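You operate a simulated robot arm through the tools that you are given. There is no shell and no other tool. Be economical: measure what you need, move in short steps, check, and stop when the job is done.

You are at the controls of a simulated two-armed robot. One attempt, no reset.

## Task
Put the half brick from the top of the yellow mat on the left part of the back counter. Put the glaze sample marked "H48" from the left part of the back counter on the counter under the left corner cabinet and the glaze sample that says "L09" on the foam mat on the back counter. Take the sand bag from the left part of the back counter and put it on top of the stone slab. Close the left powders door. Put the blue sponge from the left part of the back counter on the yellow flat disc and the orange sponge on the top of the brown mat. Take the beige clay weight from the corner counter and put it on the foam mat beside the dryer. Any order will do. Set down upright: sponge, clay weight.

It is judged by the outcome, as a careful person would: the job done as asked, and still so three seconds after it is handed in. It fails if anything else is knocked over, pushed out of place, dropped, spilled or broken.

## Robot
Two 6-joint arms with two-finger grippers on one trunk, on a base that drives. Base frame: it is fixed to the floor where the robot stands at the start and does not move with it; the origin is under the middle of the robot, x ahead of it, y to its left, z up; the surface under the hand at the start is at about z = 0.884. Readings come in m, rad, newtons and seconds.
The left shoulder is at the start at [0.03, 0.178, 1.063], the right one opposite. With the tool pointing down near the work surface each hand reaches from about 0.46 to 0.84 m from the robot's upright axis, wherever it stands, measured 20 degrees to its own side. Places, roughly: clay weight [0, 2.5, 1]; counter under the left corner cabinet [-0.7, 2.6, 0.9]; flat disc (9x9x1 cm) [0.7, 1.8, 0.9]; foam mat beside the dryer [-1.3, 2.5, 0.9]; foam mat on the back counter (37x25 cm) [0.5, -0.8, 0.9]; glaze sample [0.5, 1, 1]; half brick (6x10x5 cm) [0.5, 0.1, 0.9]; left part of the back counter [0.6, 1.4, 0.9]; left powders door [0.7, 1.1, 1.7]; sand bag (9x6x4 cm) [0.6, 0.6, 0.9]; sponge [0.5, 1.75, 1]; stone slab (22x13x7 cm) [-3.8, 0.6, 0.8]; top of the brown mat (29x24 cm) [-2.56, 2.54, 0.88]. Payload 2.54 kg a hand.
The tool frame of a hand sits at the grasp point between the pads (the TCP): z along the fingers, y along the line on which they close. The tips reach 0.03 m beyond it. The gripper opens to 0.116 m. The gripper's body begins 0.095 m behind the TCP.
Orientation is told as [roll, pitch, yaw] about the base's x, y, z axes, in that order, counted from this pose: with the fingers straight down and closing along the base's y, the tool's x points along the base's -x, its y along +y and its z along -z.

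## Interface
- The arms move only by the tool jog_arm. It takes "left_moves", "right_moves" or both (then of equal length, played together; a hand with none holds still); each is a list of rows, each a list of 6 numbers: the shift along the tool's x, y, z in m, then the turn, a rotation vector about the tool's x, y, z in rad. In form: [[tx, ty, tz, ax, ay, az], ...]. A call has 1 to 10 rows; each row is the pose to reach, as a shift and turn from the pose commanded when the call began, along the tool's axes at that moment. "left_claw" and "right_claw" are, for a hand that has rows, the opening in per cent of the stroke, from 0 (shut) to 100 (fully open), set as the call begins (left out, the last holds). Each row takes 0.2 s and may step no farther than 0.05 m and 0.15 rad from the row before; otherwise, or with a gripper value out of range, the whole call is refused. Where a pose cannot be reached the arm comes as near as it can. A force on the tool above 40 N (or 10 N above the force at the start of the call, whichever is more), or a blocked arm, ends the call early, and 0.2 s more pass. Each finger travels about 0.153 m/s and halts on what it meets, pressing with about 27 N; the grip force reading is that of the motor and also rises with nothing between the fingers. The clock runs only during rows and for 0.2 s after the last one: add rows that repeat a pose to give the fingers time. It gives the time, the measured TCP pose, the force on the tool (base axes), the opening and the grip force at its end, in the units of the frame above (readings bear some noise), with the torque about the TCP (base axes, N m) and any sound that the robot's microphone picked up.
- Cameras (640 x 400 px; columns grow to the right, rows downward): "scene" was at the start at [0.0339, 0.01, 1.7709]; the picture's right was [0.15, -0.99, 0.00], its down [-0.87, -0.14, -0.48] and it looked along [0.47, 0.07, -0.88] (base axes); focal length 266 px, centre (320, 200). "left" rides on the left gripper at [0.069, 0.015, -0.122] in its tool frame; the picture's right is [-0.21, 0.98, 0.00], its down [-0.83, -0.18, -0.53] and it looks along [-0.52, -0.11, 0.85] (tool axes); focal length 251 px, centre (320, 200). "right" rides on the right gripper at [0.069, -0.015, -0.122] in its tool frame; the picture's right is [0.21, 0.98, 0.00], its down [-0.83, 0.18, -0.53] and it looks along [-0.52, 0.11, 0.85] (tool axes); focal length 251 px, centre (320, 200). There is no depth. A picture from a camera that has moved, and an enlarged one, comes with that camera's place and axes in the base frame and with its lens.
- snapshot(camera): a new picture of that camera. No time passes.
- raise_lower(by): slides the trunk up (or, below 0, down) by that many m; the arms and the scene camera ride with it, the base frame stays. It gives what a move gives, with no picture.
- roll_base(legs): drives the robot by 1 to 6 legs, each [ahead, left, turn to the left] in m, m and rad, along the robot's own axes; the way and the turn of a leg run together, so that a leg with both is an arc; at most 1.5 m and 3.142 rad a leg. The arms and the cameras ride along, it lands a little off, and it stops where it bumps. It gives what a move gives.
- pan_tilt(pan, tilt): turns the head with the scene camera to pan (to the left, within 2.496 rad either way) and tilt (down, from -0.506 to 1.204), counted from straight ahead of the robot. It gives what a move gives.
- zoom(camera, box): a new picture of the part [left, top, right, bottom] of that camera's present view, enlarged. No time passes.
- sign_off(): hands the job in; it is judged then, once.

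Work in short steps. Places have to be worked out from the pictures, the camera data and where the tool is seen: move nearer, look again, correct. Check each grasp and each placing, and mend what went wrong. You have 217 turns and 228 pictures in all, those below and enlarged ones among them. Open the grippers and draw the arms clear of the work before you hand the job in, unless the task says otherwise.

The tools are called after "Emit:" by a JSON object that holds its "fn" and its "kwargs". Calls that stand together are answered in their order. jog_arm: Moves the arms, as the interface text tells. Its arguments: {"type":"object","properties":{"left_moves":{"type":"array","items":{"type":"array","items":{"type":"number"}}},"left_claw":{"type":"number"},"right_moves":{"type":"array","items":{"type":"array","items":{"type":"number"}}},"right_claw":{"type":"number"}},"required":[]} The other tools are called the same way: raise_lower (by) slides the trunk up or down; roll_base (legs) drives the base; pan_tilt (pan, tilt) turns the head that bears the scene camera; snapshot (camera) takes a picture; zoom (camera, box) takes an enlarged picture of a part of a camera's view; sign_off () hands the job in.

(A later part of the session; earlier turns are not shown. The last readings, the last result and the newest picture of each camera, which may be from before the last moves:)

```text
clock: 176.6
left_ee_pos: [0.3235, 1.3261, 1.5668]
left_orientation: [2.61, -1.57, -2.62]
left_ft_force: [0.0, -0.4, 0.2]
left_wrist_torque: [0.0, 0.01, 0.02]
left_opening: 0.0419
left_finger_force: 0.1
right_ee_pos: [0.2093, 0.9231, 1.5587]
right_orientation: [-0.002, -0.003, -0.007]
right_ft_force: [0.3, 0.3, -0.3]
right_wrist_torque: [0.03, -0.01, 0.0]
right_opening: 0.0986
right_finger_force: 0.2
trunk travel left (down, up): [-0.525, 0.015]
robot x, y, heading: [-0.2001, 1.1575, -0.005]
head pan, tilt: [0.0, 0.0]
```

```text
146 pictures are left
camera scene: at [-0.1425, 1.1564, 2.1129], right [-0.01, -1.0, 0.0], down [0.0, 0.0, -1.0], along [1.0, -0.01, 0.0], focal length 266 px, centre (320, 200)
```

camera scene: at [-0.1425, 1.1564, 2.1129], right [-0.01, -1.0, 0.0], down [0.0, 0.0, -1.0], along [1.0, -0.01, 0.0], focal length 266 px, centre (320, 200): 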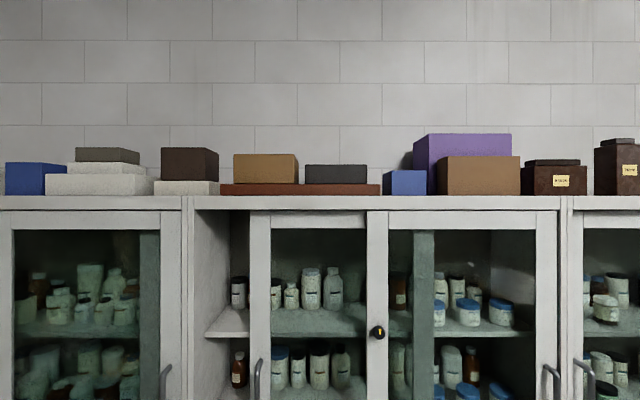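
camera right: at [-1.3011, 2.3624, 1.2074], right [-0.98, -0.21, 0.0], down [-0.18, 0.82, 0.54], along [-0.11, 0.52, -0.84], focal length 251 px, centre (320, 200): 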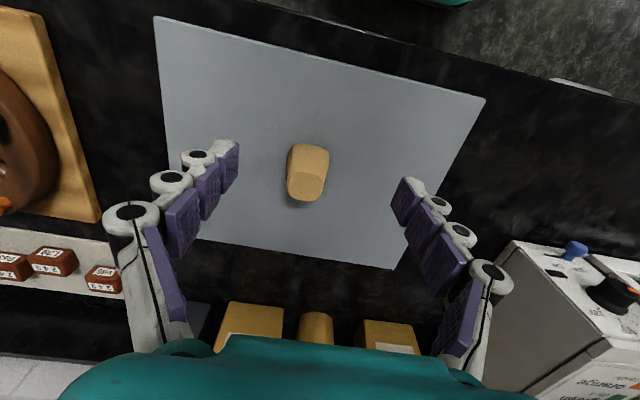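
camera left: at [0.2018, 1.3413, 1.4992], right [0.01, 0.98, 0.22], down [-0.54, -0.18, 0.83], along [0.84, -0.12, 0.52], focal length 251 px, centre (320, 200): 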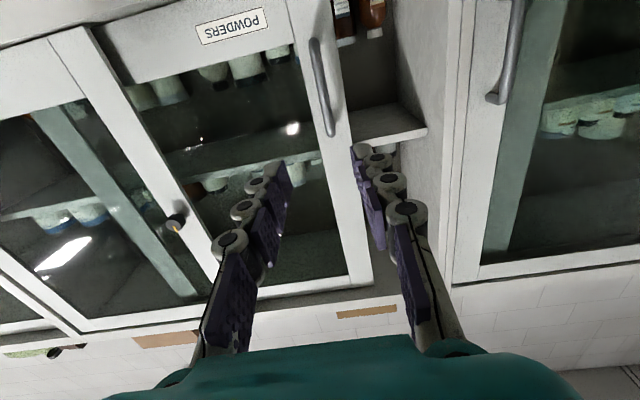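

The handle bar computes to y≈1.329, z 1.49–1.63, x≈0.60; the gripper straddles it. I drive 0.15 m ahead and look again.

Emit:
{"fn": "roll_base", "kwargs": {"legs": [[0.15, 0, 0.005]]}}

Emit:
{"fn": "snapshot", "kwargs": {"camera": "left"}}

```text
clock: 178.0
left_ee_pos: [0.4719, 1.3283, 1.5692]
left_orientation: [2.54, -1.569, -2.548]
left_ft_force: [-0.6, 0.0, 0.8]
left_wrist_torque: [0.02, 0.0, 0.02]
left_opening: 0.0418
left_finger_force: 0.0
right_ee_pos: [0.3589, 0.9226, 1.5596]
right_orientation: [-0.002, -0.005, 0.0]
right_ft_force: [-0.6, -0.5, -0.3]
right_wrist_torque: [-0.04, -0.03, 0.01]
right_opening: 0.0988
right_finger_force: 0.1
trunk travel left (down, up): [-0.525, 0.015]
robot x, y, heading: [-0.053, 1.156, -0.001]
head pan, tilt: [0.0, 0.0]
```

```text
145 pictures are left
camera left: at [0.3492, 1.3419, 1.4995], right [0.01, 0.98, 0.22], down [-0.54, -0.18, 0.82], along [0.84, -0.12, 0.52], focal length 251 px, centre (320, 200)
```

left: 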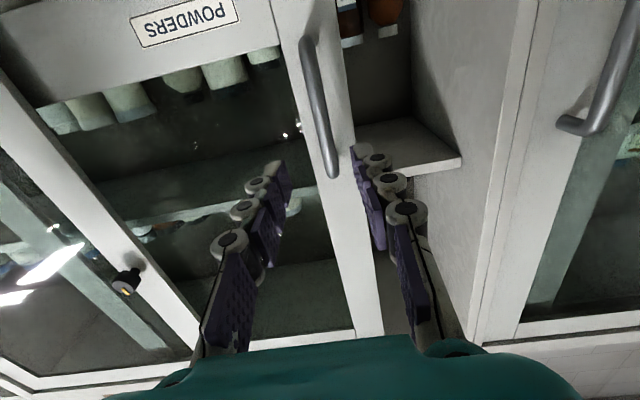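

Handle front at x≈0.61. I extend the fingers so the tips pass the bar (TCP x ≈ 0.588).

Emit:
{"fn": "jog_arm", "kwargs": {"left_moves": [[0, 0, 0.04, 0, 0, 0], [0, 0, 0.08, 0, 0, 0], [0, 0, 0.105, 0, 0, 0], [0, 0, 0.115, 0, 0, 0], [0, 0, 0.115, 0, 0, 0]]}}

Emit:
{"fn": "snapshot", "kwargs": {"camera": "left"}}

```text
clock: 179.2
left_ee_pos: [0.5868, 1.3263, 1.5652]
left_orientation: [2.321, -1.568, -2.327]
left_ft_force: [-0.5, -0.8, 0.5]
left_wrist_torque: [0.02, 0.02, 0.02]
left_opening: 0.0416
left_finger_force: 0.1
right_ee_pos: [0.3606, 0.9241, 1.5583]
right_orientation: [-0.003, -0.002, 0.0]
right_ft_force: [-0.1, 0.0, -0.2]
right_wrist_torque: [0.05, 0.01, -0.01]
right_opening: 0.0985
right_finger_force: 0.1
trunk travel left (down, up): [-0.525, 0.015]
robot x, y, heading: [-0.0501, 1.1587, -0.0]
head pan, tilt: [0.0, 0.0]
```

```text
144 pictures are left
camera left: at [0.4648, 1.3404, 1.4973], right [0.01, 0.98, 0.22], down [-0.54, -0.18, 0.83], along [0.84, -0.12, 0.52], focal length 251 px, centre (320, 200)
```

left: 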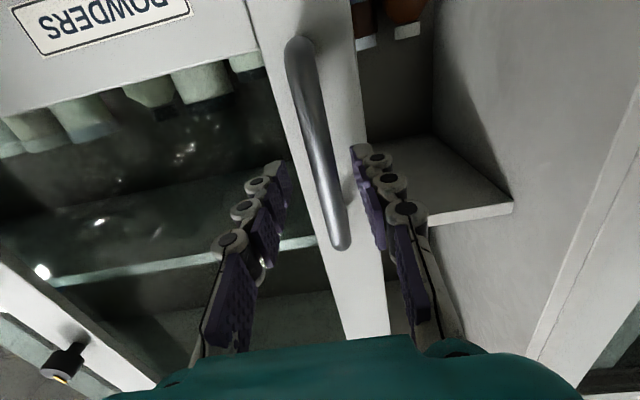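

The bar is between the fingers. I advance 1 cm more and slide to the left in small steps.

Emit:
{"fn": "jog_arm", "kwargs": {"left_moves": [[0, 0, 0.01, 0, 0, 0], [0, 0.02, 0.01, 0, 0, 0], [0, 0.035, 0.01, 0, 0, 0], [0, 0.05, 0.01, 0, 0, 0], [0, 0.065, 0.01, 0, 0, 0], [0, 0.065, 0.01, 0, 0, 0]]}}

Emit:
{"fn": "snapshot", "kwargs": {"camera": "left"}}

```text
clock: 180.6
left_ee_pos: [0.597, 1.3924, 1.5672]
left_orientation: [1.651, -1.568, -1.652]
left_ft_force: [0.0, 0.1, 0.1]
left_wrist_torque: [0.01, -0.03, 0.01]
left_opening: 0.0419
left_finger_force: 0.0
right_ee_pos: [0.3608, 0.9239, 1.5587]
right_orientation: [-0.002, -0.002, 0.0]
right_ft_force: [-0.3, 0.2, 0.3]
right_wrist_torque: [-0.04, 0.0, 0.04]
right_opening: 0.0986
right_finger_force: 0.0
trunk travel left (down, up): [-0.525, 0.015]
robot x, y, heading: [-0.0537, 1.1542, -0.004]
head pan, tilt: [0.0, 0.0]
```

```text
143 pictures are left
camera left: at [0.4752, 1.4057, 1.4978], right [0.0, 0.98, 0.22], down [-0.53, -0.18, 0.83], along [0.84, -0.12, 0.52], focal length 251 px, centre (320, 200)
```

left: 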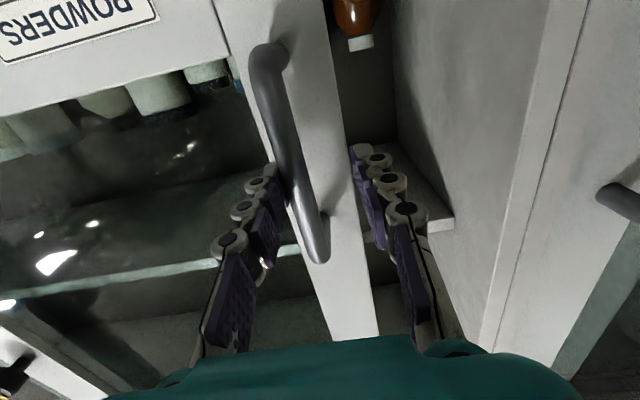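

The door slides easily. To keep the other finger clear of the cabinet side, I narrow the opening around the bar and go on.

Emit:
{"fn": "jog_arm", "kwargs": {"left_moves": [[0, 0, 0, 0, 0, 0], [0, 0.01, 0, 0, 0, 0], [0, 0.025, 0, 0, 0, 0], [0, 0.04, 0, 0, 0, 0], [0, 0.055, 0, 0, 0, 0], [0, 0.055, 0, 0, 0, 0]], "left_claw": 20}}

Emit:
{"fn": "snapshot", "kwargs": {"camera": "left"}}

```text
clock: 182.0
left_ee_pos: [0.5993, 1.4485, 1.5687]
left_orientation: [1.655, -1.57, -1.66]
left_ft_force: [-0.3, -0.7, 0.4]
left_wrist_torque: [0.01, 0.02, 0.0]
left_opening: 0.0239
left_finger_force: 0.5
right_ee_pos: [0.3617, 0.9236, 1.5572]
right_orientation: [-0.002, -0.003, -0.001]
right_ft_force: [1.3, 0.0, -0.2]
right_wrist_torque: [0.02, 0.03, -0.02]
right_opening: 0.0985
right_finger_force: 0.0
trunk travel left (down, up): [-0.525, 0.015]
robot x, y, heading: [-0.0552, 1.1532, 0.003]
head pan, tilt: [0.0, 0.0]
```

```text
142 pictures are left
camera left: at [0.4785, 1.4616, 1.5002], right [0.0, 0.98, 0.22], down [-0.53, -0.18, 0.83], along [0.84, -0.12, 0.52], focal length 251 px, centre (320, 200)
```

left: 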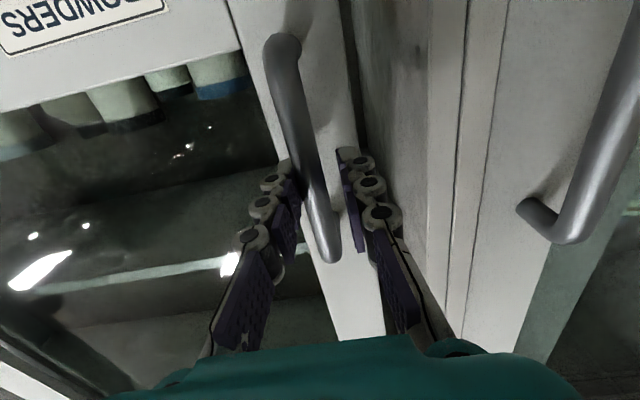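

Nearly closed. I continue in 1-cm steps until resistance.

Emit:
{"fn": "jog_arm", "kwargs": {"left_moves": [[0, 0.01, 0, 0, 0, 0], [0, 0.02, 0, 0, 0, 0], [0, 0.03, 0, 0, 0, 0], [0, 0.04, 0, 0, 0, 0], [0, 0.05, 0, 0, 0, 0]]}}

Emit:
{"fn": "snapshot", "kwargs": {"camera": "left"}}

```text
clock: 183.2
left_ee_pos: [0.6009, 1.4886, 1.569]
left_orientation: [1.474, -1.565, -1.488]
left_ft_force: [-1.6, -24.5, -7.4]
left_wrist_torque: [0.09, 0.25, -0.22]
left_opening: 0.0391
left_finger_force: 11.0
right_ee_pos: [0.3607, 0.9162, 1.5569]
right_orientation: [0.001, -0.002, -0.003]
right_ft_force: [0.1, -0.4, -0.3]
right_wrist_torque: [-0.01, 0.01, -0.01]
right_opening: 0.0988
right_finger_force: 0.0
trunk travel left (down, up): [-0.525, 0.015]
robot x, y, heading: [-0.0463, 1.1589, -0.008]
head pan, tilt: [0.0, 0.0]
```

```text
141 pictures are left
camera left: at [0.4787, 1.5032, 1.501], right [0.01, 0.98, 0.22], down [-0.54, -0.18, 0.83], along [0.84, -0.13, 0.52], focal length 251 px, centre (320, 200)
```

left: 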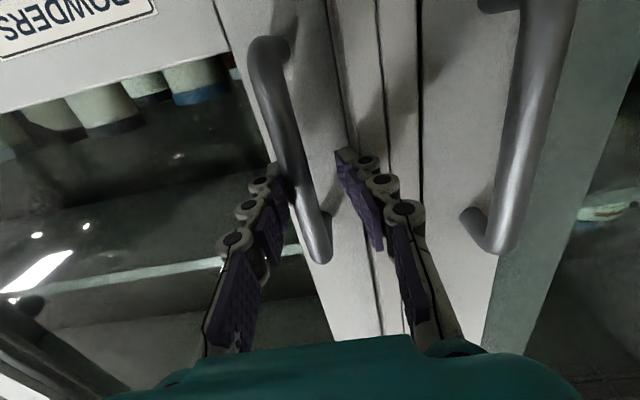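

The door has reached its stop (24 N) and meets the side panel. I ease back, centre on the bar, and withdraw.

Emit:
{"fn": "jog_arm", "kwargs": {"left_moves": [[0, -0.012, 0, 0, 0, 0], [0, -0.016, 0, 0, 0, 0], [0, -0.016, 0, 0, 0, 0], [0, -0.016, -0.03, 0, 0, 0], [0, -0.016, -0.07, 0, 0, 0], [0, -0.016, -0.11, 0, 0, 0], [0, -0.016, -0.15, 0, 0, 0]], "left_claw": 36}}

Emit:
{"fn": "roll_base", "kwargs": {"legs": [[-0.4, 0, 0]]}}

Emit:
{"fn": "pan_tilt", "kwargs": {"pan": 0.1, "tilt": 0.3}}

Emit:
{"fn": "snapshot", "kwargs": {"camera": "scene"}}

```text
clock: 184.8
left_ee_pos: [0.4443, 1.481, 1.5693]
left_orientation: [2.529, -1.569, -2.537]
left_ft_force: [0.5, 0.3, 0.0]
left_wrist_torque: [0.03, 0.05, 0.05]
left_opening: 0.042
left_finger_force: 0.0
right_ee_pos: [0.3569, 0.9228, 1.5586]
right_orientation: [-0.002, -0.004, 0.0]
right_ft_force: [-1.1, 0.4, -0.4]
right_wrist_torque: [0.0, -0.05, 0.02]
right_opening: 0.0987
right_finger_force: 0.1
trunk travel left (down, up): [-0.525, 0.015]
robot x, y, heading: [-0.0508, 1.1576, -0.0]
head pan, tilt: [0.0, 0.0]
```

```text
clock: 187.2
left_ee_pos: [0.0519, 1.4851, 1.5677]
left_orientation: [1.065, -1.569, -1.062]
left_ft_force: [-0.1, 0.6, -0.2]
left_wrist_torque: [0.01, 0.03, 0.02]
left_opening: 0.0415
left_finger_force: 0.1
right_ee_pos: [-0.0297, 0.9257, 1.5573]
right_orientation: [0.0, -0.001, 0.008]
right_ft_force: [0.1, 0.4, -0.4]
right_wrist_torque: [0.02, -0.01, -0.02]
right_opening: 0.0984
right_finger_force: 0.1
trunk travel left (down, up): [-0.525, 0.015]
robot x, y, heading: [-0.4427, 1.1514, 0.007]
head pan, tilt: [0.0, 0.0]
```

```text
clock: 188.0
left_ee_pos: [0.0506, 1.4864, 1.569]
left_orientation: [2.163, -1.568, -2.158]
left_ft_force: [-0.8, 0.7, 0.4]
left_wrist_torque: [0.0, 0.01, -0.04]
left_opening: 0.0417
left_finger_force: 0.0
right_ee_pos: [-0.0327, 0.9266, 1.5577]
right_orientation: [-0.001, -0.003, 0.008]
right_ft_force: [-1.2, 0.4, -0.8]
right_wrist_torque: [0.01, -0.02, -0.03]
right_opening: 0.0985
right_finger_force: 0.1
trunk travel left (down, up): [-0.525, 0.015]
robot x, y, heading: [-0.4452, 1.1567, 0.011]
head pan, tilt: [0.099, 0.3]
```

```text
140 pictures are left
camera scene: at [-0.3829, 1.1639, 2.0852], right [0.11, -0.99, 0.0], down [-0.29, -0.03, -0.96], along [0.95, 0.1, -0.29], focal length 266 px, centre (320, 200)
```

scene: 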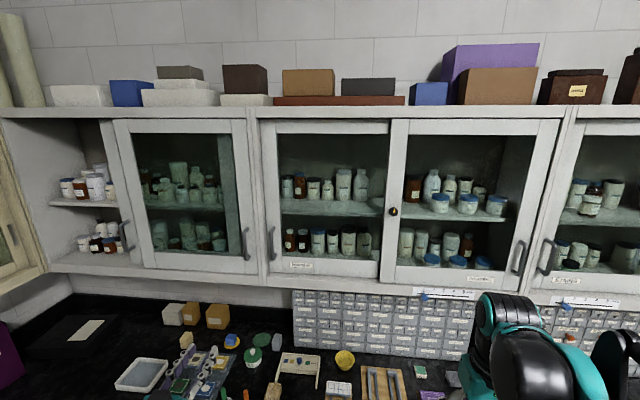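

The left powders door is closed. I turn the left gripper down again, lower it and the trunk.

Emit:
{"fn": "jog_arm", "kwargs": {"left_moves": [[0, 0, 0, 0, 0.145, 0], [0, 0, 0, 0, 0.29, 0], [0, 0, 0, 0, 0.435, 0], [0, 0, 0, 0, 0.58, 0], [0, 0, 0, 0, 0.725, 0], [0, 0, 0, 0, 0.87, 0], [0, 0, 0, 0, 1.015, 0], [0, 0, 0, 0, 1.16, 0], [0, 0, 0, 0, 1.305, 0], [0, 0, 0, 0, 1.45, 0]]}}

Emit:
{"fn": "raise_lower", "kwargs": {"by": -0.25}}

Emit:
{"fn": "jog_arm", "kwargs": {"left_moves": [[0, 0, 0, 0, 0.12, 0], [0, 0, 0, 0, 0.12, 0]]}}

```text
clock: 190.2
left_ee_pos: [0.0518, 1.4869, 1.5683]
left_orientation: [0.003, -0.116, 0.003]
left_ft_force: [0.2, 0.7, -0.2]
left_wrist_torque: [0.02, 0.04, -0.05]
left_opening: 0.0417
left_finger_force: 0.1
right_ee_pos: [-0.0275, 0.9255, 1.5574]
right_orientation: [-0.003, 0.001, 0.008]
right_ft_force: [0.7, -0.1, 0.6]
right_wrist_torque: [0.03, 0.04, 0.01]
right_opening: 0.0988
right_finger_force: 0.2
trunk travel left (down, up): [-0.525, 0.015]
robot x, y, heading: [-0.4423, 1.1555, 0.009]
head pan, tilt: [0.099, 0.3]
```

```text
clock: 192.8
left_ee_pos: [0.0517, 1.4863, 1.3202]
left_orientation: [0.001, -0.119, 0.002]
left_ft_force: [-0.3, 0.3, -0.5]
left_wrist_torque: [-0.02, 0.0, -0.01]
left_opening: 0.0418
left_finger_force: 0.1
right_ee_pos: [-0.0314, 0.9261, 1.3095]
right_orientation: [-0.001, -0.003, 0.009]
right_ft_force: [0.7, -0.1, 0.5]
right_wrist_torque: [-0.01, -0.03, -0.02]
right_opening: 0.0986
right_finger_force: 0.0
trunk travel left (down, up): [-0.275, 0.265]
robot x, y, heading: [-0.4487, 1.1569, 0.007]
head pan, tilt: [0.099, 0.3]
```

```text
clock: 193.4
left_ee_pos: [0.0502, 1.4833, 1.3194]
left_orientation: [0.002, 0.0, 0.004]
left_ft_force: [0.2, -0.7, 0.6]
left_wrist_torque: [0.01, -0.04, -0.02]
left_opening: 0.0418
left_finger_force: 0.0
right_ee_pos: [-0.0328, 0.9239, 1.3081]
right_orientation: [-0.001, -0.005, 0.009]
right_ft_force: [-0.3, -0.6, 0.4]
right_wrist_torque: [0.01, -0.04, -0.01]
right_opening: 0.0986
right_finger_force: 0.1
trunk travel left (down, up): [-0.275, 0.265]
robot x, y, heading: [-0.4429, 1.1555, 0.007]
head pan, tilt: [0.099, 0.3]
```

I lower the left hand to z≈1.12 and drive to about (-0.05,0.33) for the sand bag.

Emit:
{"fn": "jog_arm", "kwargs": {"left_moves": [[0, 0, 0.045, 0, 0, 0], [0, 0, 0.09, 0, 0, 0], [0, 0, 0.135, 0, 0, 0], [0, 0, 0.18, 0, 0, 0], [0, 0, 0.2, 0, 0, 0]], "left_claw": 100}}

Emit:
{"fn": "roll_base", "kwargs": {"legs": [[0, -0.83, -0.008], [0.36, 0, 0]]}}

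Emit:
{"fn": "snapshot", "kwargs": {"camera": "left"}}

```text
clock: 194.6
left_ee_pos: [0.0508, 1.4873, 1.1208]
left_orientation: [-0.002, 0.001, 0.003]
left_ft_force: [-0.1, 0.3, -0.6]
left_wrist_torque: [-0.02, 0.03, -0.02]
left_opening: 0.1159
left_finger_force: 0.1
right_ee_pos: [-0.0301, 0.9259, 1.3085]
right_orientation: [-0.001, -0.001, 0.01]
right_ft_force: [0.8, -0.5, 0.3]
right_wrist_torque: [0.01, -0.02, -0.01]
right_opening: 0.0987
right_finger_force: 0.1
trunk travel left (down, up): [-0.275, 0.265]
robot x, y, heading: [-0.4441, 1.1556, 0.01]
head pan, tilt: [0.099, 0.3]
```

```text
clock: 200.9
left_ee_pos: [0.4099, 0.6422, 1.122]
left_orientation: [0.001, 0.0, -0.014]
left_ft_force: [-0.6, -0.2, 0.4]
left_wrist_torque: [-0.03, 0.01, 0.01]
left_opening: 0.1159
left_finger_force: 0.0
right_ee_pos: [0.3202, 0.0808, 1.3082]
right_orientation: [-0.002, -0.003, -0.004]
right_ft_force: [1.0, 0.6, -0.4]
right_wrist_torque: [-0.01, 0.03, -0.02]
right_opening: 0.0986
right_finger_force: 0.0
trunk travel left (down, up): [-0.275, 0.265]
robot x, y, heading: [-0.0914, 0.3135, -0.01]
head pan, tilt: [0.099, 0.3]
```

```text
139 pictures are left
camera left: at [0.3416, 0.6545, 1.244], right [0.23, 0.97, 0.0], down [0.82, -0.19, 0.53], along [0.52, -0.12, -0.85], focal length 251 px, centre (320, 200)
```

left: 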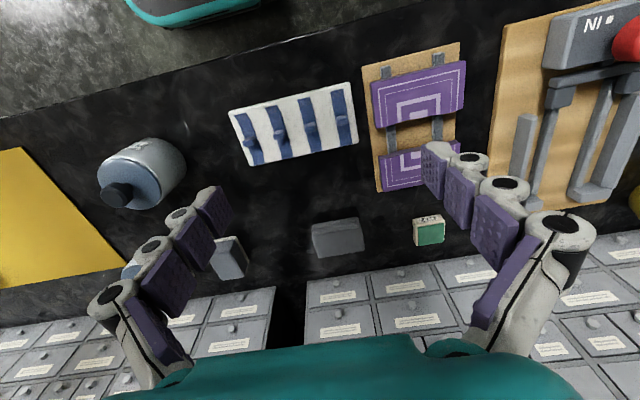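

Sand bag ≈ (0.624,0.62), long side along y. I lower to 1.02, go forward over it and look.

Emit:
{"fn": "jog_arm", "kwargs": {"left_moves": [[-0.02, -0.01, 0.04, 0, 0, 0], [-0.05, -0.02, 0.07, 0, 0, 0.01], [-0.09, -0.024, 0.09, 0, 0, -0.014], [-0.13, -0.024, 0.1, 0, 0, -0.014], [-0.17, -0.024, 0.1, 0, 0, -0.014], [-0.21, -0.024, 0.1, 0, 0, -0.014], [-0.21, -0.024, 0.1, 0, 0, -0.014]]}}

Emit:
{"fn": "snapshot", "kwargs": {"camera": "left"}}

```text
clock: 202.5
left_ee_pos: [0.6186, 0.6127, 1.0251]
left_orientation: [0.002, -0.002, 0.002]
left_ft_force: [0.2, -0.2, 0.2]
left_wrist_torque: [0.01, -0.07, -0.02]
left_opening: 0.1159
left_finger_force: 0.1
right_ee_pos: [0.3189, 0.0802, 1.309]
right_orientation: [-0.001, -0.005, -0.004]
right_ft_force: [-0.2, 0.4, 0.1]
right_wrist_torque: [0.01, -0.04, 0.06]
right_opening: 0.0987
right_finger_force: 0.1
trunk travel left (down, up): [-0.275, 0.265]
robot x, y, heading: [-0.0886, 0.3144, -0.009]
head pan, tilt: [0.099, 0.3]
```

```text
138 pictures are left
camera left: at [0.5493, 0.6263, 1.1464], right [0.21, 0.98, 0.0], down [0.83, -0.18, 0.54], along [0.52, -0.11, -0.84], focal length 251 px, centre (320, 200)
```

left: 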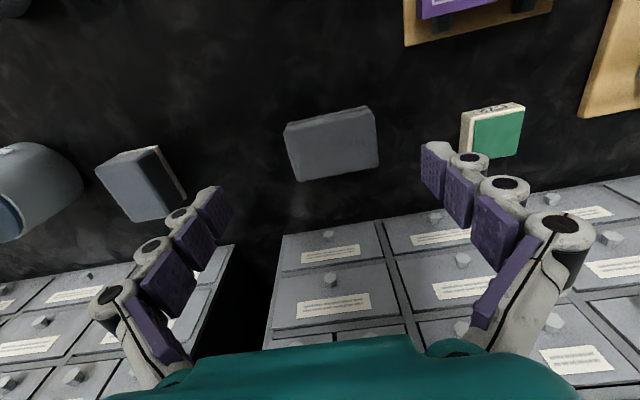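

Bag centre ≈ (0.634,0.622). I descend and grip it along y.

Emit:
{"fn": "jog_arm", "kwargs": {"left_moves": [[-0.015, 0.008, 0.03, 0, 0, 0], [-0.015, 0.008, 0.07, 0, 0, 0], [-0.015, 0.008, 0.102, 0, 0, 0], [-0.015, 0.008, 0.102, 0, 0, 0]]}}

Emit:
{"fn": "jog_arm", "kwargs": {"left_moves": [[0, 0, 0, 0, 0, 0], [0, 0, 0, 0, 0, 0], [0, 0, 0, 0, 0, 0], [0, 0, -0.03, 0, 0, 0], [0, 0, -0.07, 0, 0, 0], [0, 0, -0.09, 0, 0, 0]], "left_claw": 0}}

Emit:
{"fn": "snapshot", "kwargs": {"camera": "left"}}

```text
clock: 203.5
left_ee_pos: [0.6366, 0.624, 0.918]
left_orientation: [0.0, -0.003, 0.005]
left_ft_force: [0.4, 0.0, 0.3]
left_wrist_torque: [0.01, 0.0, 0.02]
left_opening: 0.1158
left_finger_force: 0.1
right_ee_pos: [0.319, 0.0801, 1.3084]
right_orientation: [-0.003, -0.003, -0.007]
right_ft_force: [0.2, -0.5, -0.5]
right_wrist_torque: [0.0, -0.07, 0.01]
right_opening: 0.0987
right_finger_force: 0.0
trunk travel left (down, up): [-0.275, 0.265]
robot x, y, heading: [-0.0897, 0.3137, -0.007]
head pan, tilt: [0.099, 0.3]
```

```text
clock: 204.9
left_ee_pos: [0.6376, 0.6214, 1.011]
left_orientation: [0.001, 0.001, 0.003]
left_ft_force: [-0.1, -0.2, -2.9]
left_wrist_torque: [-0.03, 0.03, 0.01]
left_opening: 0.0895
left_finger_force: 26.9
right_ee_pos: [0.3207, 0.0808, 1.3079]
right_orientation: [-0.002, 0.0, -0.005]
right_ft_force: [-0.4, 0.0, 0.5]
right_wrist_torque: [0.0, -0.01, 0.01]
right_opening: 0.0988
right_finger_force: 0.1
trunk travel left (down, up): [-0.275, 0.265]
robot x, y, heading: [-0.0905, 0.3192, -0.006]
head pan, tilt: [0.099, 0.3]
```

```text
137 pictures are left
camera left: at [0.5675, 0.6344, 1.133], right [0.21, 0.98, 0.0], down [0.83, -0.18, 0.53], along [0.52, -0.11, -0.85], focal length 251 px, centre (320, 200)
```

left: 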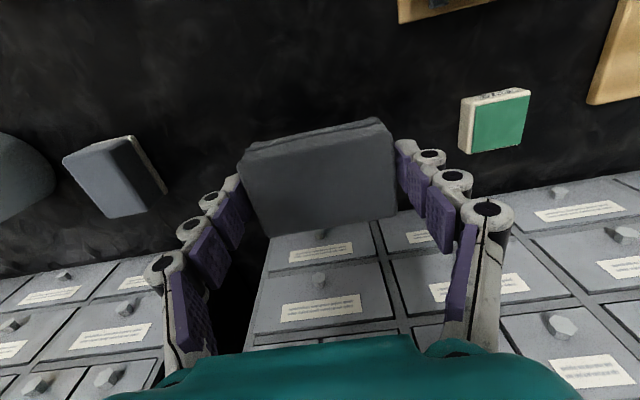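

Sand bag held (0.0895). I retract level, then raise, and back away.

Emit:
{"fn": "jog_arm", "kwargs": {"left_moves": [[0.045, 0, 0, 0, 0, 0], [0.09, 0, 0, 0, 0, 0], [0.135, 0, 0, 0, 0, 0], [0.18, 0, -0.01, 0, 0, 0], [0.22, 0, -0.03, 0, 0, 0], [0.22, 0, -0.07, 0, 0, 0], [0.22, 0, -0.11, 0, 0, 0]]}}

Emit:
{"fn": "roll_base", "kwargs": {"legs": [[-0.6, 0, 0]]}}

Emit:
{"fn": "pan_tilt", "kwargs": {"pan": 2.45, "tilt": 0.3}}

Emit:
{"fn": "snapshot", "kwargs": {"camera": "scene"}}

Emit:
{"fn": "pan_tilt", "kwargs": {"pan": -2.45, "tilt": 0.3}}

Emit:
{"fn": "snapshot", "kwargs": {"camera": "scene"}}

```text
clock: 206.5
left_ee_pos: [0.4143, 0.6248, 1.1216]
left_orientation: [0.001, -0.001, 0.001]
left_ft_force: [-0.4, -1.2, -3.6]
left_wrist_torque: [0.04, -0.02, -0.02]
left_opening: 0.0895
left_finger_force: 27.2
right_ee_pos: [0.3183, 0.0792, 1.3087]
right_orientation: [-0.004, -0.003, -0.005]
right_ft_force: [-0.5, -0.8, 0.1]
right_wrist_torque: [0.01, -0.05, -0.02]
right_opening: 0.0986
right_finger_force: 0.0
trunk travel left (down, up): [-0.275, 0.265]
robot x, y, heading: [-0.0893, 0.3129, -0.007]
head pan, tilt: [0.099, 0.3]
```

```text
clock: 209.9
left_ee_pos: [-0.1659, 0.6243, 1.1217]
left_orientation: [0.003, -0.002, -0.012]
left_ft_force: [-0.2, -0.7, -3.6]
left_wrist_torque: [0.01, -0.04, 0.02]
left_opening: 0.0895
left_finger_force: 26.6
right_ee_pos: [-0.2693, 0.0832, 1.3077]
right_orientation: [-0.002, -0.002, -0.018]
right_ft_force: [-0.2, 0.0, 0.3]
right_wrist_torque: [0.0, 0.0, -0.03]
right_opening: 0.0987
right_finger_force: 0.1
trunk travel left (down, up): [-0.275, 0.265]
robot x, y, heading: [-0.674, 0.3182, -0.021]
head pan, tilt: [0.099, 0.3]
```

```text
clock: 212.0
left_ee_pos: [-0.1656, 0.6248, 1.1212]
left_orientation: [0.001, -0.001, -0.013]
left_ft_force: [1.5, -0.2, -3.1]
left_wrist_torque: [0.0, 0.04, 0.01]
left_opening: 0.0893
left_finger_force: 26.5
right_ee_pos: [-0.2703, 0.0831, 1.3082]
right_orientation: [-0.001, -0.001, -0.019]
right_ft_force: [-0.6, -0.3, 0.7]
right_wrist_torque: [0.02, 0.02, 0.02]
right_opening: 0.0986
right_finger_force: 0.0
trunk travel left (down, up): [-0.275, 0.265]
robot x, y, heading: [-0.6755, 0.3253, -0.023]
head pan, tilt: [2.45, 0.3]
```

```text
136 pictures are left
camera scene: at [-0.7766, 0.3845, 1.8351], right [0.65, 0.76, 0.0], down [0.22, -0.19, -0.96], along [-0.72, 0.62, -0.3], focal length 266 px, centre (320, 200)
```

scene: 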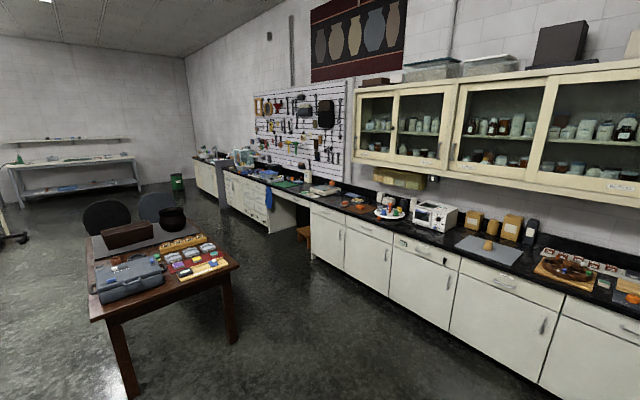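

```text
clock: 215.9
left_ee_pos: [-0.1661, 0.625, 1.1203]
left_orientation: [0.003, -0.002, -0.013]
left_ft_force: [0.2, -0.1, -3.0]
left_wrist_torque: [0.0, 0.02, 0.02]
left_opening: 0.0896
left_finger_force: 27.2
right_ee_pos: [-0.2688, 0.0824, 1.3085]
right_orientation: [-0.003, -0.002, -0.018]
right_ft_force: [-0.1, -1.9, 0.0]
right_wrist_torque: [-0.02, 0.0, -0.03]
right_opening: 0.0988
right_finger_force: 0.1
trunk travel left (down, up): [-0.275, 0.265]
robot x, y, heading: [-0.6762, 0.321, -0.025]
head pan, tilt: [-2.45, 0.3]
```

```text
135 pictures are left
camera scene: at [-0.7791, 0.2654, 1.8351], right [-0.62, 0.78, 0.0], down [0.23, 0.18, -0.96], along [-0.75, -0.59, -0.3], focal length 266 px, centre (320, 200)
```

scene: 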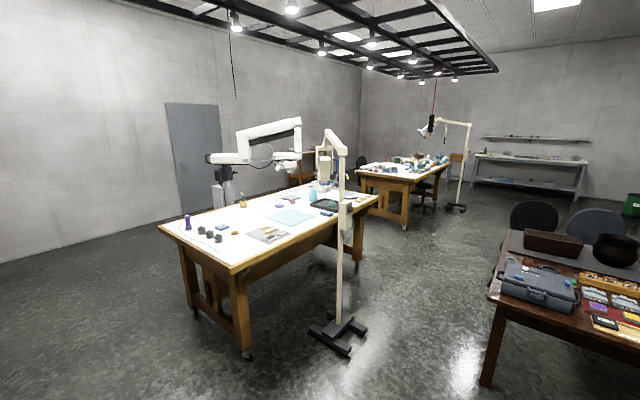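

The aisle between the table's -y side (y≈0.21) and the lamp stand base (y≈-0.58) allows passing around y≈-0.1. I turn to face +y and go sideways to x≈-1.85 first.

Emit:
{"fn": "roll_base", "kwargs": {"legs": [[0, 0, 1.595], [-0.42, 1.15, 0]]}}

Emit:
{"fn": "pan_tilt", "kwargs": {"pan": 1.5, "tilt": 0.6}}

Emit:
{"fn": "snapshot", "kwargs": {"camera": "scene"}}

```text
clock: 225.9
left_ee_pos: [-2.1217, 0.421, 1.1213]
left_orientation: [0.001, 0.0, 1.563]
left_ft_force: [-0.4, 0.2, -2.8]
left_wrist_torque: [-0.03, 0.02, 0.01]
left_opening: 0.0894
left_finger_force: 27.0
right_ee_pos: [-1.5796, 0.3197, 1.3071]
right_orientation: [-0.001, -0.002, 1.556]
right_ft_force: [0.4, 0.7, 0.7]
right_wrist_torque: [0.02, -0.04, -0.05]
right_opening: 0.0986
right_finger_force: 0.0
trunk travel left (down, up): [-0.275, 0.265]
robot x, y, heading: [-1.8183, -0.0852, 1.553]
head pan, tilt: [-2.45, 0.3]
```

```text
clock: 229.2
left_ee_pos: [-2.1218, 0.4207, 1.1206]
left_orientation: [0.001, 0.0, 1.564]
left_ft_force: [0.6, -0.4, -2.8]
left_wrist_torque: [-0.03, -0.01, -0.02]
left_opening: 0.0893
left_finger_force: 27.1
right_ee_pos: [-1.5804, 0.3206, 1.3077]
right_orientation: [-0.003, -0.002, 1.555]
right_ft_force: [-0.2, 0.0, -0.9]
right_wrist_torque: [-0.01, 0.01, -0.04]
right_opening: 0.0987
right_finger_force: 0.1
trunk travel left (down, up): [-0.275, 0.265]
robot x, y, heading: [-1.82, -0.0871, 1.553]
head pan, tilt: [1.499, 0.6]
```

```text
134 pictures are left
camera scene: at [-1.9081, -0.1096, 1.8076], right [0.09, 1.0, 0.0], down [0.56, -0.05, -0.82], along [-0.82, 0.07, -0.57], focal length 266 px, centre (320, 200)
```

scene: 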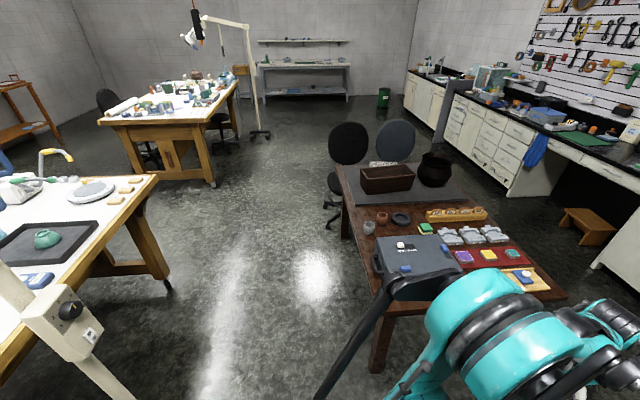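

Aisle is open past the lamp; chair at about (-4.3,0.35). I continue sideways to x≈-3.5 keeping y≈-0.09.

Emit:
{"fn": "roll_base", "kwargs": {"legs": [[0, 0.85, 0.018], [0, 0.82, 0]]}}

Emit:
{"fn": "pan_tilt", "kwargs": {"pan": 0.3, "tilt": 0.8}}

Emit:
{"fn": "snapshot", "kwargs": {"camera": "scene"}}

Emit:
{"fn": "snapshot", "kwargs": {"camera": "left"}}

```text
clock: 237.6
left_ee_pos: [-3.789, 0.4241, 1.1208]
left_orientation: [0.0, 0.0, 1.575]
left_ft_force: [-0.5, 0.2, -3.5]
left_wrist_torque: [-0.02, 0.02, -0.03]
left_opening: 0.0893
left_finger_force: 27.3
right_ee_pos: [-3.247, 0.3297, 1.3079]
right_orientation: [-0.003, -0.003, 1.566]
right_ft_force: [-0.1, -0.9, 0.2]
right_wrist_torque: [0.01, 0.01, -0.02]
right_opening: 0.0985
right_finger_force: 0.0
trunk travel left (down, up): [-0.275, 0.265]
robot x, y, heading: [-3.4803, -0.0828, 1.563]
head pan, tilt: [1.499, 0.6]
```

```text
clock: 239.0
left_ee_pos: [-3.79, 0.4232, 1.1211]
left_orientation: [0.001, 0.0, 1.574]
left_ft_force: [-0.4, 0.1, -3.9]
left_wrist_torque: [0.0, 0.0, 0.01]
left_opening: 0.0895
left_finger_force: 27.3
right_ee_pos: [-3.2459, 0.3283, 1.3086]
right_orientation: [-0.001, -0.003, 1.568]
right_ft_force: [-0.1, 0.4, -0.8]
right_wrist_torque: [0.02, 0.01, -0.02]
right_opening: 0.0987
right_finger_force: 0.3
trunk travel left (down, up): [-0.275, 0.265]
robot x, y, heading: [-3.4799, -0.0816, 1.564]
head pan, tilt: [0.3, 0.799]
```

```text
133 pictures are left
camera scene: at [-3.5044, -0.0341, 1.7907], right [0.96, 0.29, 0.0], down [0.21, -0.69, -0.7], along [-0.2, 0.67, -0.72], focal length 266 px, centre (320, 200)
```

scene: 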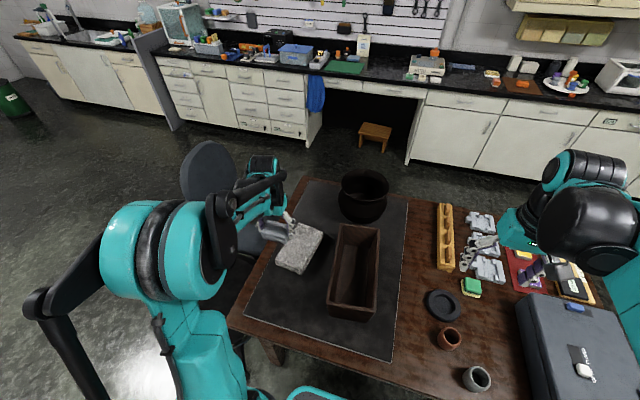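

```text
132 pictures are left
camera left: at [-3.8045, 0.3524, 1.2431], right [-0.98, 0.21, 0.0], down [0.18, 0.83, 0.53], along [0.11, 0.52, -0.85], focal length 251 px, centre (320, 200)
```

left: 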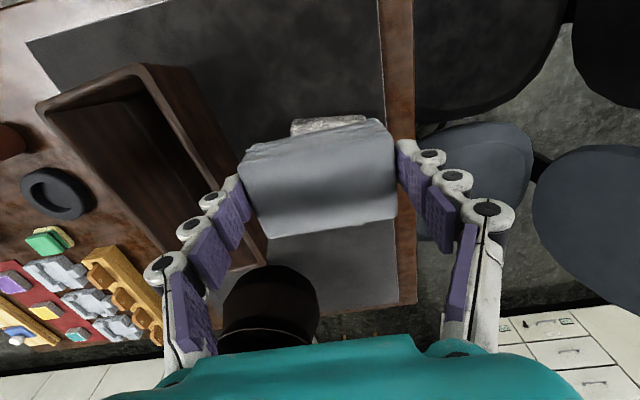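

The slab lies under the held bag, long along y. I pull the hand back 0.15 m to see the slab fully.

Emit:
{"fn": "jog_arm", "kwargs": {"left_moves": [[0.04, 0, 0, 0, 0, 0], [0.08, 0, 0, 0, 0, 0], [0.12, 0, 0, 0, 0, 0], [0.12, 0, 0, 0, 0, 0]]}}

Emit:
{"fn": "snapshot", "kwargs": {"camera": "left"}}

Emit:
{"fn": "zoom", "kwargs": {"camera": "scene", "box": [200, 150, 420, 370]}}

```text
clock: 240.0
left_ee_pos: [-3.7871, 0.3017, 1.1174]
left_orientation: [0.001, -0.001, 1.574]
left_ft_force: [0.3, 0.2, -3.9]
left_wrist_torque: [-0.05, 0.01, -0.02]
left_opening: 0.0894
left_finger_force: 27.1
right_ee_pos: [-3.2453, 0.3294, 1.3076]
right_orientation: [-0.002, -0.002, 1.566]
right_ft_force: [0.5, 1.0, -0.5]
right_wrist_torque: [-0.03, 0.01, -0.02]
right_opening: 0.0985
right_finger_force: 0.0
trunk travel left (down, up): [-0.275, 0.265]
robot x, y, heading: [-3.4789, -0.0825, 1.562]
head pan, tilt: [0.3, 0.799]
```

```text
131 pictures are left
camera left: at [-3.8016, 0.2313, 1.2403], right [-0.98, 0.21, 0.0], down [0.18, 0.83, 0.53], along [0.11, 0.52, -0.85], focal length 251 px, centre (320, 200)
```

left: 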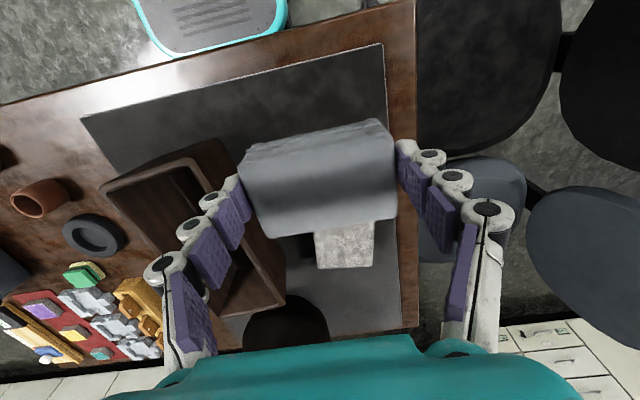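

```text
1.82 times, centred on (310, 260) of scene
camera zoom: at [-3.5046, -0.0325, 1.7907], right [0.96, 0.29, 0.0], down [0.21, -0.69, -0.7], along [-0.2, 0.67, -0.72], focal length 484 px, centre (338, 91)
```

zoom: 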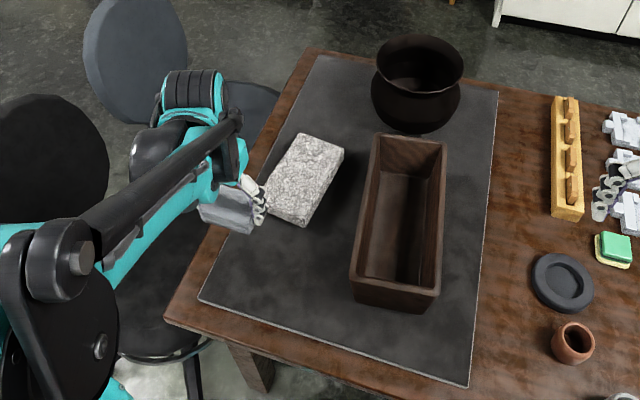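

Slab centre ≈ (-3.783,0.557), top near z 0.84. I bring the bag over it at height, then lower to z≈0.92.

Emit:
{"fn": "jog_arm", "kwargs": {"left_moves": [[-0.045, 0, 0, 0, 0, 0], [-0.09, 0, 0, 0, 0, 0], [-0.135, 0, 0, 0, 0, 0], [-0.18, 0, 0, 0, 0, 0], [-0.225, -0.003, 0, 0, 0, 0.05], [-0.255, -0.003, 0.03, 0, 0, 0.1], [-0.255, -0.003, 0.075, 0, 0, 0.1], [-0.255, -0.003, 0.12, 0, 0, 0.1], [-0.255, -0.003, 0.165, 0, 0, 0.1], [-0.255, -0.003, 0.2, 0, 0, 0.1]]}}

Emit:
{"fn": "snapshot", "kwargs": {"camera": "left"}}

Emit:
{"fn": "zoom", "kwargs": {"camera": "scene", "box": [200, 150, 420, 370]}}

```text
clock: 242.2
left_ee_pos: [-3.7897, 0.5596, 0.9155]
left_orientation: [-0.001, -0.002, 1.475]
left_ft_force: [0.4, 0.8, -3.2]
left_wrist_torque: [-0.02, -0.04, 0.04]
left_opening: 0.0893
left_finger_force: 27.4
right_ee_pos: [-3.2468, 0.3301, 1.3083]
right_orientation: [-0.002, -0.002, 1.568]
right_ft_force: [-0.2, 0.3, -0.3]
right_wrist_torque: [-0.03, -0.03, -0.01]
right_opening: 0.0986
right_finger_force: 0.1
trunk travel left (down, up): [-0.275, 0.265]
robot x, y, heading: [-3.4819, -0.0827, 1.566]
head pan, tilt: [0.3, 0.799]
```

```text
129 pictures are left
camera left: at [-3.8113, 0.4904, 1.0387], right [-0.95, 0.31, 0.0], down [0.26, 0.8, 0.53], along [0.16, 0.51, -0.85], focal length 251 px, centre (320, 200)
```

left: 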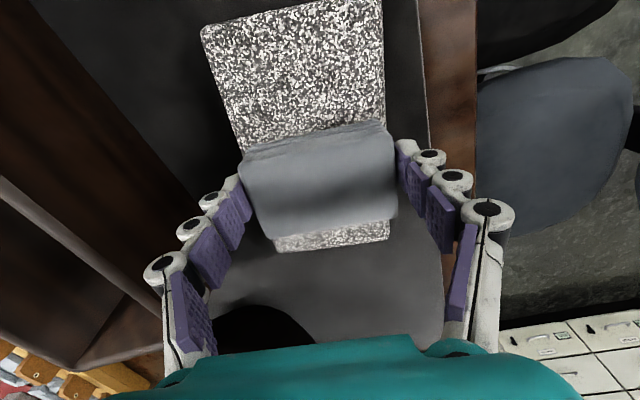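

```text
1.82 times, centred on (310, 260) of scene
camera zoom: at [-3.5049, -0.033, 1.7907], right [0.96, 0.29, 0.0], down [0.21, -0.69, -0.7], along [-0.2, 0.67, -0.72], focal length 484 px, centre (338, 91)
```

zoom: 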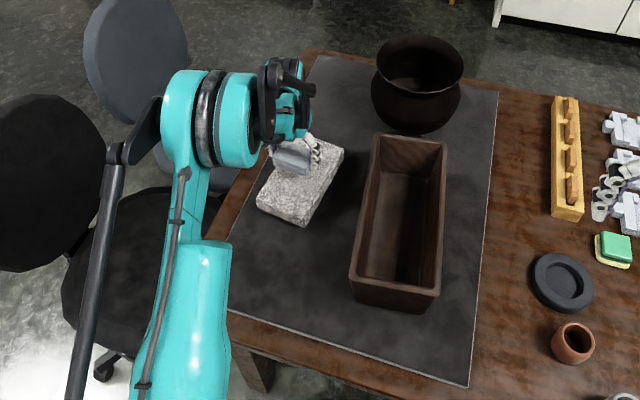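

Centred over the slab. I lower slowly until touch.

Emit:
{"fn": "jog_arm", "kwargs": {"left_moves": [[0, 0, 0.015, 0, 0, 0], [0, 0, 0.025, 0, 0, 0], [0, 0, 0.032, 0, 0, 0], [0, 0, 0.038, 0, 0, 0], [0, 0, 0.044, 0, 0, 0], [0, 0, 0.05, 0, 0, 0], [0, 0, 0.055, 0, 0, 0]]}}

Emit:
{"fn": "snapshot", "kwargs": {"camera": "left"}}

```text
clock: 243.8
left_ee_pos: [-3.7883, 0.5586, 0.8689]
left_orientation: [0.003, -0.002, 1.475]
left_ft_force: [-2.8, 5.3, 21.8]
left_wrist_torque: [0.14, 0.1, -0.05]
left_opening: 0.0899
left_finger_force: 27.2
right_ee_pos: [-3.2452, 0.328, 1.3085]
right_orientation: [-0.002, -0.003, 1.568]
right_ft_force: [0.4, 0.1, 0.1]
right_wrist_torque: [-0.04, 0.0, 0.02]
right_opening: 0.0987
right_finger_force: 0.1
trunk travel left (down, up): [-0.275, 0.265]
robot x, y, heading: [-3.4821, -0.0819, 1.563]
head pan, tilt: [0.3, 0.799]
```

```text
127 pictures are left
camera left: at [-3.8097, 0.4891, 0.9906], right [-0.95, 0.31, 0.0], down [0.26, 0.8, 0.54], along [0.16, 0.51, -0.84], focal length 251 px, centre (320, 200)
```

left: 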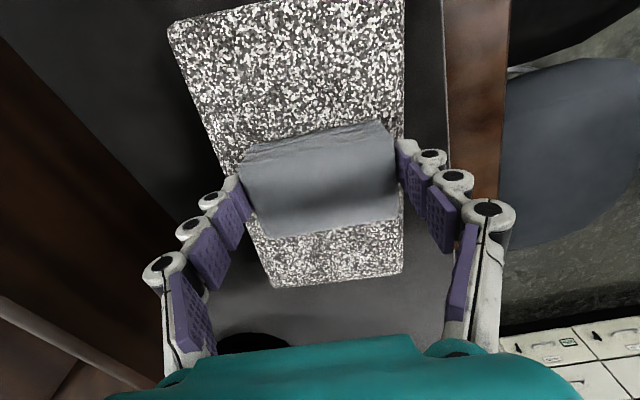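

The bag rests on the slab. Release and lift.

Emit:
{"fn": "jog_arm", "kwargs": {"left_moves": [[0, 0, 0.0, 0, 0, 0], [0, 0, 0.0, 0, 0, 0], [0, 0, -0.03, 0, 0, 0], [0, 0, -0.07, 0, 0, 0], [0, 0, -0.11, 0, 0, 0], [0, 0, -0.15, 0, 0, 0], [0, 0, -0.19, 0, 0, 0]], "left_claw": 95}}

Emit:
{"fn": "snapshot", "kwargs": {"camera": "left"}}

```text
clock: 245.4
left_ee_pos: [-3.7859, 0.5597, 1.056]
left_orientation: [0.002, -0.001, 1.473]
left_ft_force: [-0.3, -0.5, -0.3]
left_wrist_torque: [0.03, 0.01, 0.01]
left_opening: 0.1103
left_finger_force: 0.2
right_ee_pos: [-3.2451, 0.3275, 1.3086]
right_orientation: [-0.002, -0.005, 1.566]
right_ft_force: [0.2, -0.3, -0.1]
right_wrist_torque: [0.03, 0.01, -0.04]
right_opening: 0.0987
right_finger_force: 0.0
trunk travel left (down, up): [-0.275, 0.265]
robot x, y, heading: [-3.4816, -0.0825, 1.567]
head pan, tilt: [0.3, 0.799]
```

```text
126 pictures are left
camera left: at [-3.8067, 0.49, 1.1785], right [-0.95, 0.31, 0.0], down [0.26, 0.8, 0.53], along [0.16, 0.51, -0.84], focal length 251 px, centre (320, 200)
```

left: 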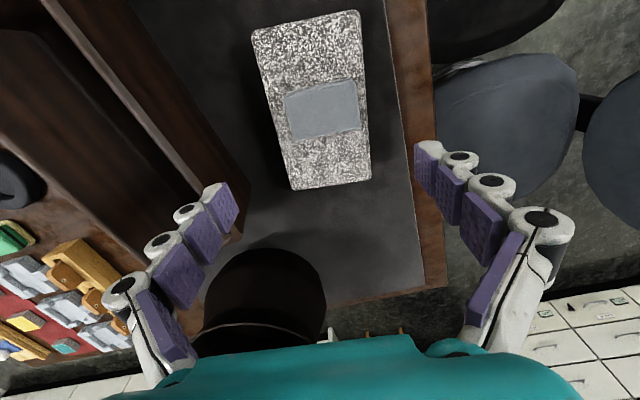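

Sand bag lies on the slab. I pull the arm clear, drive out of the aisle and take a last look at the back counter.

Emit:
{"fn": "jog_arm", "kwargs": {"left_moves": [[0.04, 0, -0.03, 0, 0, 0], [0.08, 0, -0.06, 0, 0, 0], [0.12, 0, -0.08, 0, 0, 0], [0.16, 0, -0.08, 0, 0, 0], [0.2, 0, -0.08, 0, 0, 0]]}}

Emit:
{"fn": "roll_base", "kwargs": {"legs": [[0, -0.85, 0], [0, -0.85, 0], [0.4, -0.9, 0]]}}

Emit:
{"fn": "pan_tilt", "kwargs": {"pan": -1.1, "tilt": 0.6}}

Emit:
{"fn": "snapshot", "kwargs": {"camera": "scene"}}

```text
clock: 246.6
left_ee_pos: [-3.8066, 0.3589, 1.1364]
left_orientation: [0.001, -0.001, 1.475]
left_ft_force: [-0.2, 0.0, 0.4]
left_wrist_torque: [0.01, 0.01, -0.01]
left_opening: 0.11
left_finger_force: 0.1
right_ee_pos: [-3.2463, 0.3272, 1.3083]
right_orientation: [-0.002, -0.004, 1.564]
right_ft_force: [0.1, -0.6, 0.4]
right_wrist_torque: [0.04, -0.02, 0.0]
right_opening: 0.0986
right_finger_force: 0.1
trunk travel left (down, up): [-0.275, 0.265]
robot x, y, heading: [-3.4798, -0.0793, 1.565]
head pan, tilt: [0.3, 0.799]
```

```text
clock: 259.9
left_ee_pos: [-1.229, 0.7656, 1.1355]
left_orientation: [0.002, -0.001, 1.501]
left_ft_force: [0.0, -0.2, 0.0]
left_wrist_torque: [0.02, -0.01, 0.03]
left_opening: 0.1103
left_finger_force: 0.0
right_ee_pos: [-0.668, 0.7489, 1.3078]
right_orientation: [-0.002, -0.003, 1.594]
right_ft_force: [0.4, 0.2, -0.5]
right_wrist_torque: [-0.01, 0.0, 0.0]
right_opening: 0.0985
right_finger_force: 0.1
trunk travel left (down, up): [-0.275, 0.265]
robot x, y, heading: [-0.8896, 0.3348, 1.597]
head pan, tilt: [0.3, 0.799]
```

```text
clock: 261.4
left_ee_pos: [-1.2295, 0.7649, 1.136]
left_orientation: [0.002, 0.001, 1.502]
left_ft_force: [1.7, 0.1, 0.4]
left_wrist_torque: [-0.01, -0.02, -0.01]
left_opening: 0.11
left_finger_force: 0.0
right_ee_pos: [-0.6667, 0.7491, 1.3077]
right_orientation: [-0.002, -0.001, 1.594]
right_ft_force: [-0.5, -0.4, -0.4]
right_wrist_torque: [0.0, -0.02, 0.0]
right_opening: 0.0986
right_finger_force: 0.2
trunk travel left (down, up): [-0.275, 0.265]
robot x, y, heading: [-0.889, 0.3326, 1.596]
head pan, tilt: [-1.1, 0.6]
```

```text
125 pictures are left
camera scene: at [-0.8128, 0.3445, 1.8076], right [0.47, -0.88, 0.0], down [-0.5, -0.27, -0.82], along [0.73, 0.39, -0.57], focal length 266 px, centre (320, 200)
```

scene: 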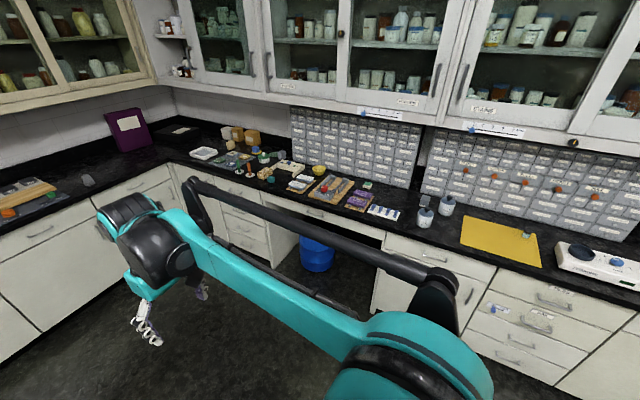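

Emit:
{"fn": "zoom", "kwargs": {"camera": "scene", "box": [180, 110, 420, 230]}}

Emit:
{"fn": "zoom", "kwargs": {"camera": "scene", "box": [230, 130, 330, 200]}}

```text
2.67 times, centred on (300, 170) of scene
camera zoom: at [-0.8128, 0.3445, 1.8076], right [0.47, -0.88, 0.0], down [-0.5, -0.27, -0.82], along [0.73, 0.39, -0.57], focal length 710 px, centre (373, 280)
```

zoom: 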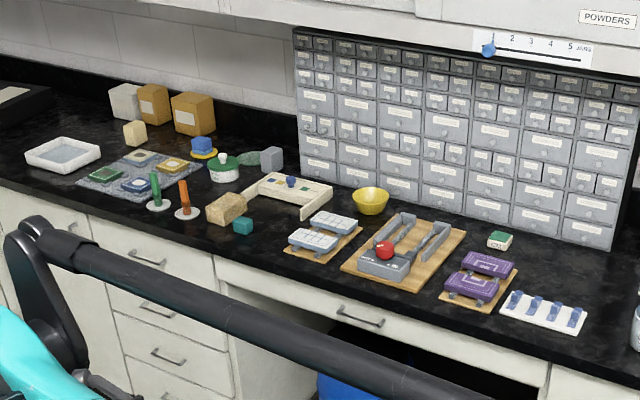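

```text
5.71 times, centred on (280, 165) of scene
camera zoom: at [-0.8128, 0.3445, 1.8076], right [0.47, -0.88, 0.0], down [-0.5, -0.27, -0.82], along [0.73, 0.39, -0.57], focal length 1521 px, centre (549, 400)
```

zoom: 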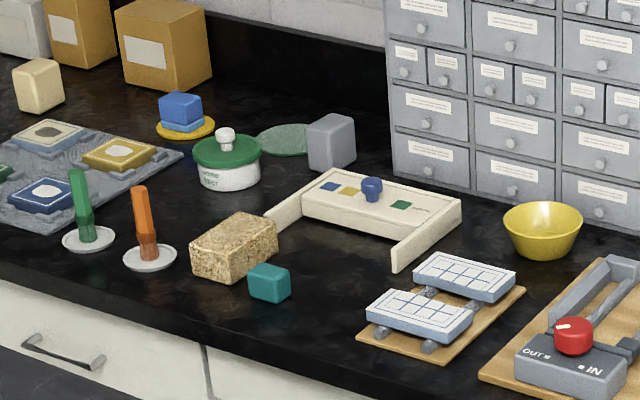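

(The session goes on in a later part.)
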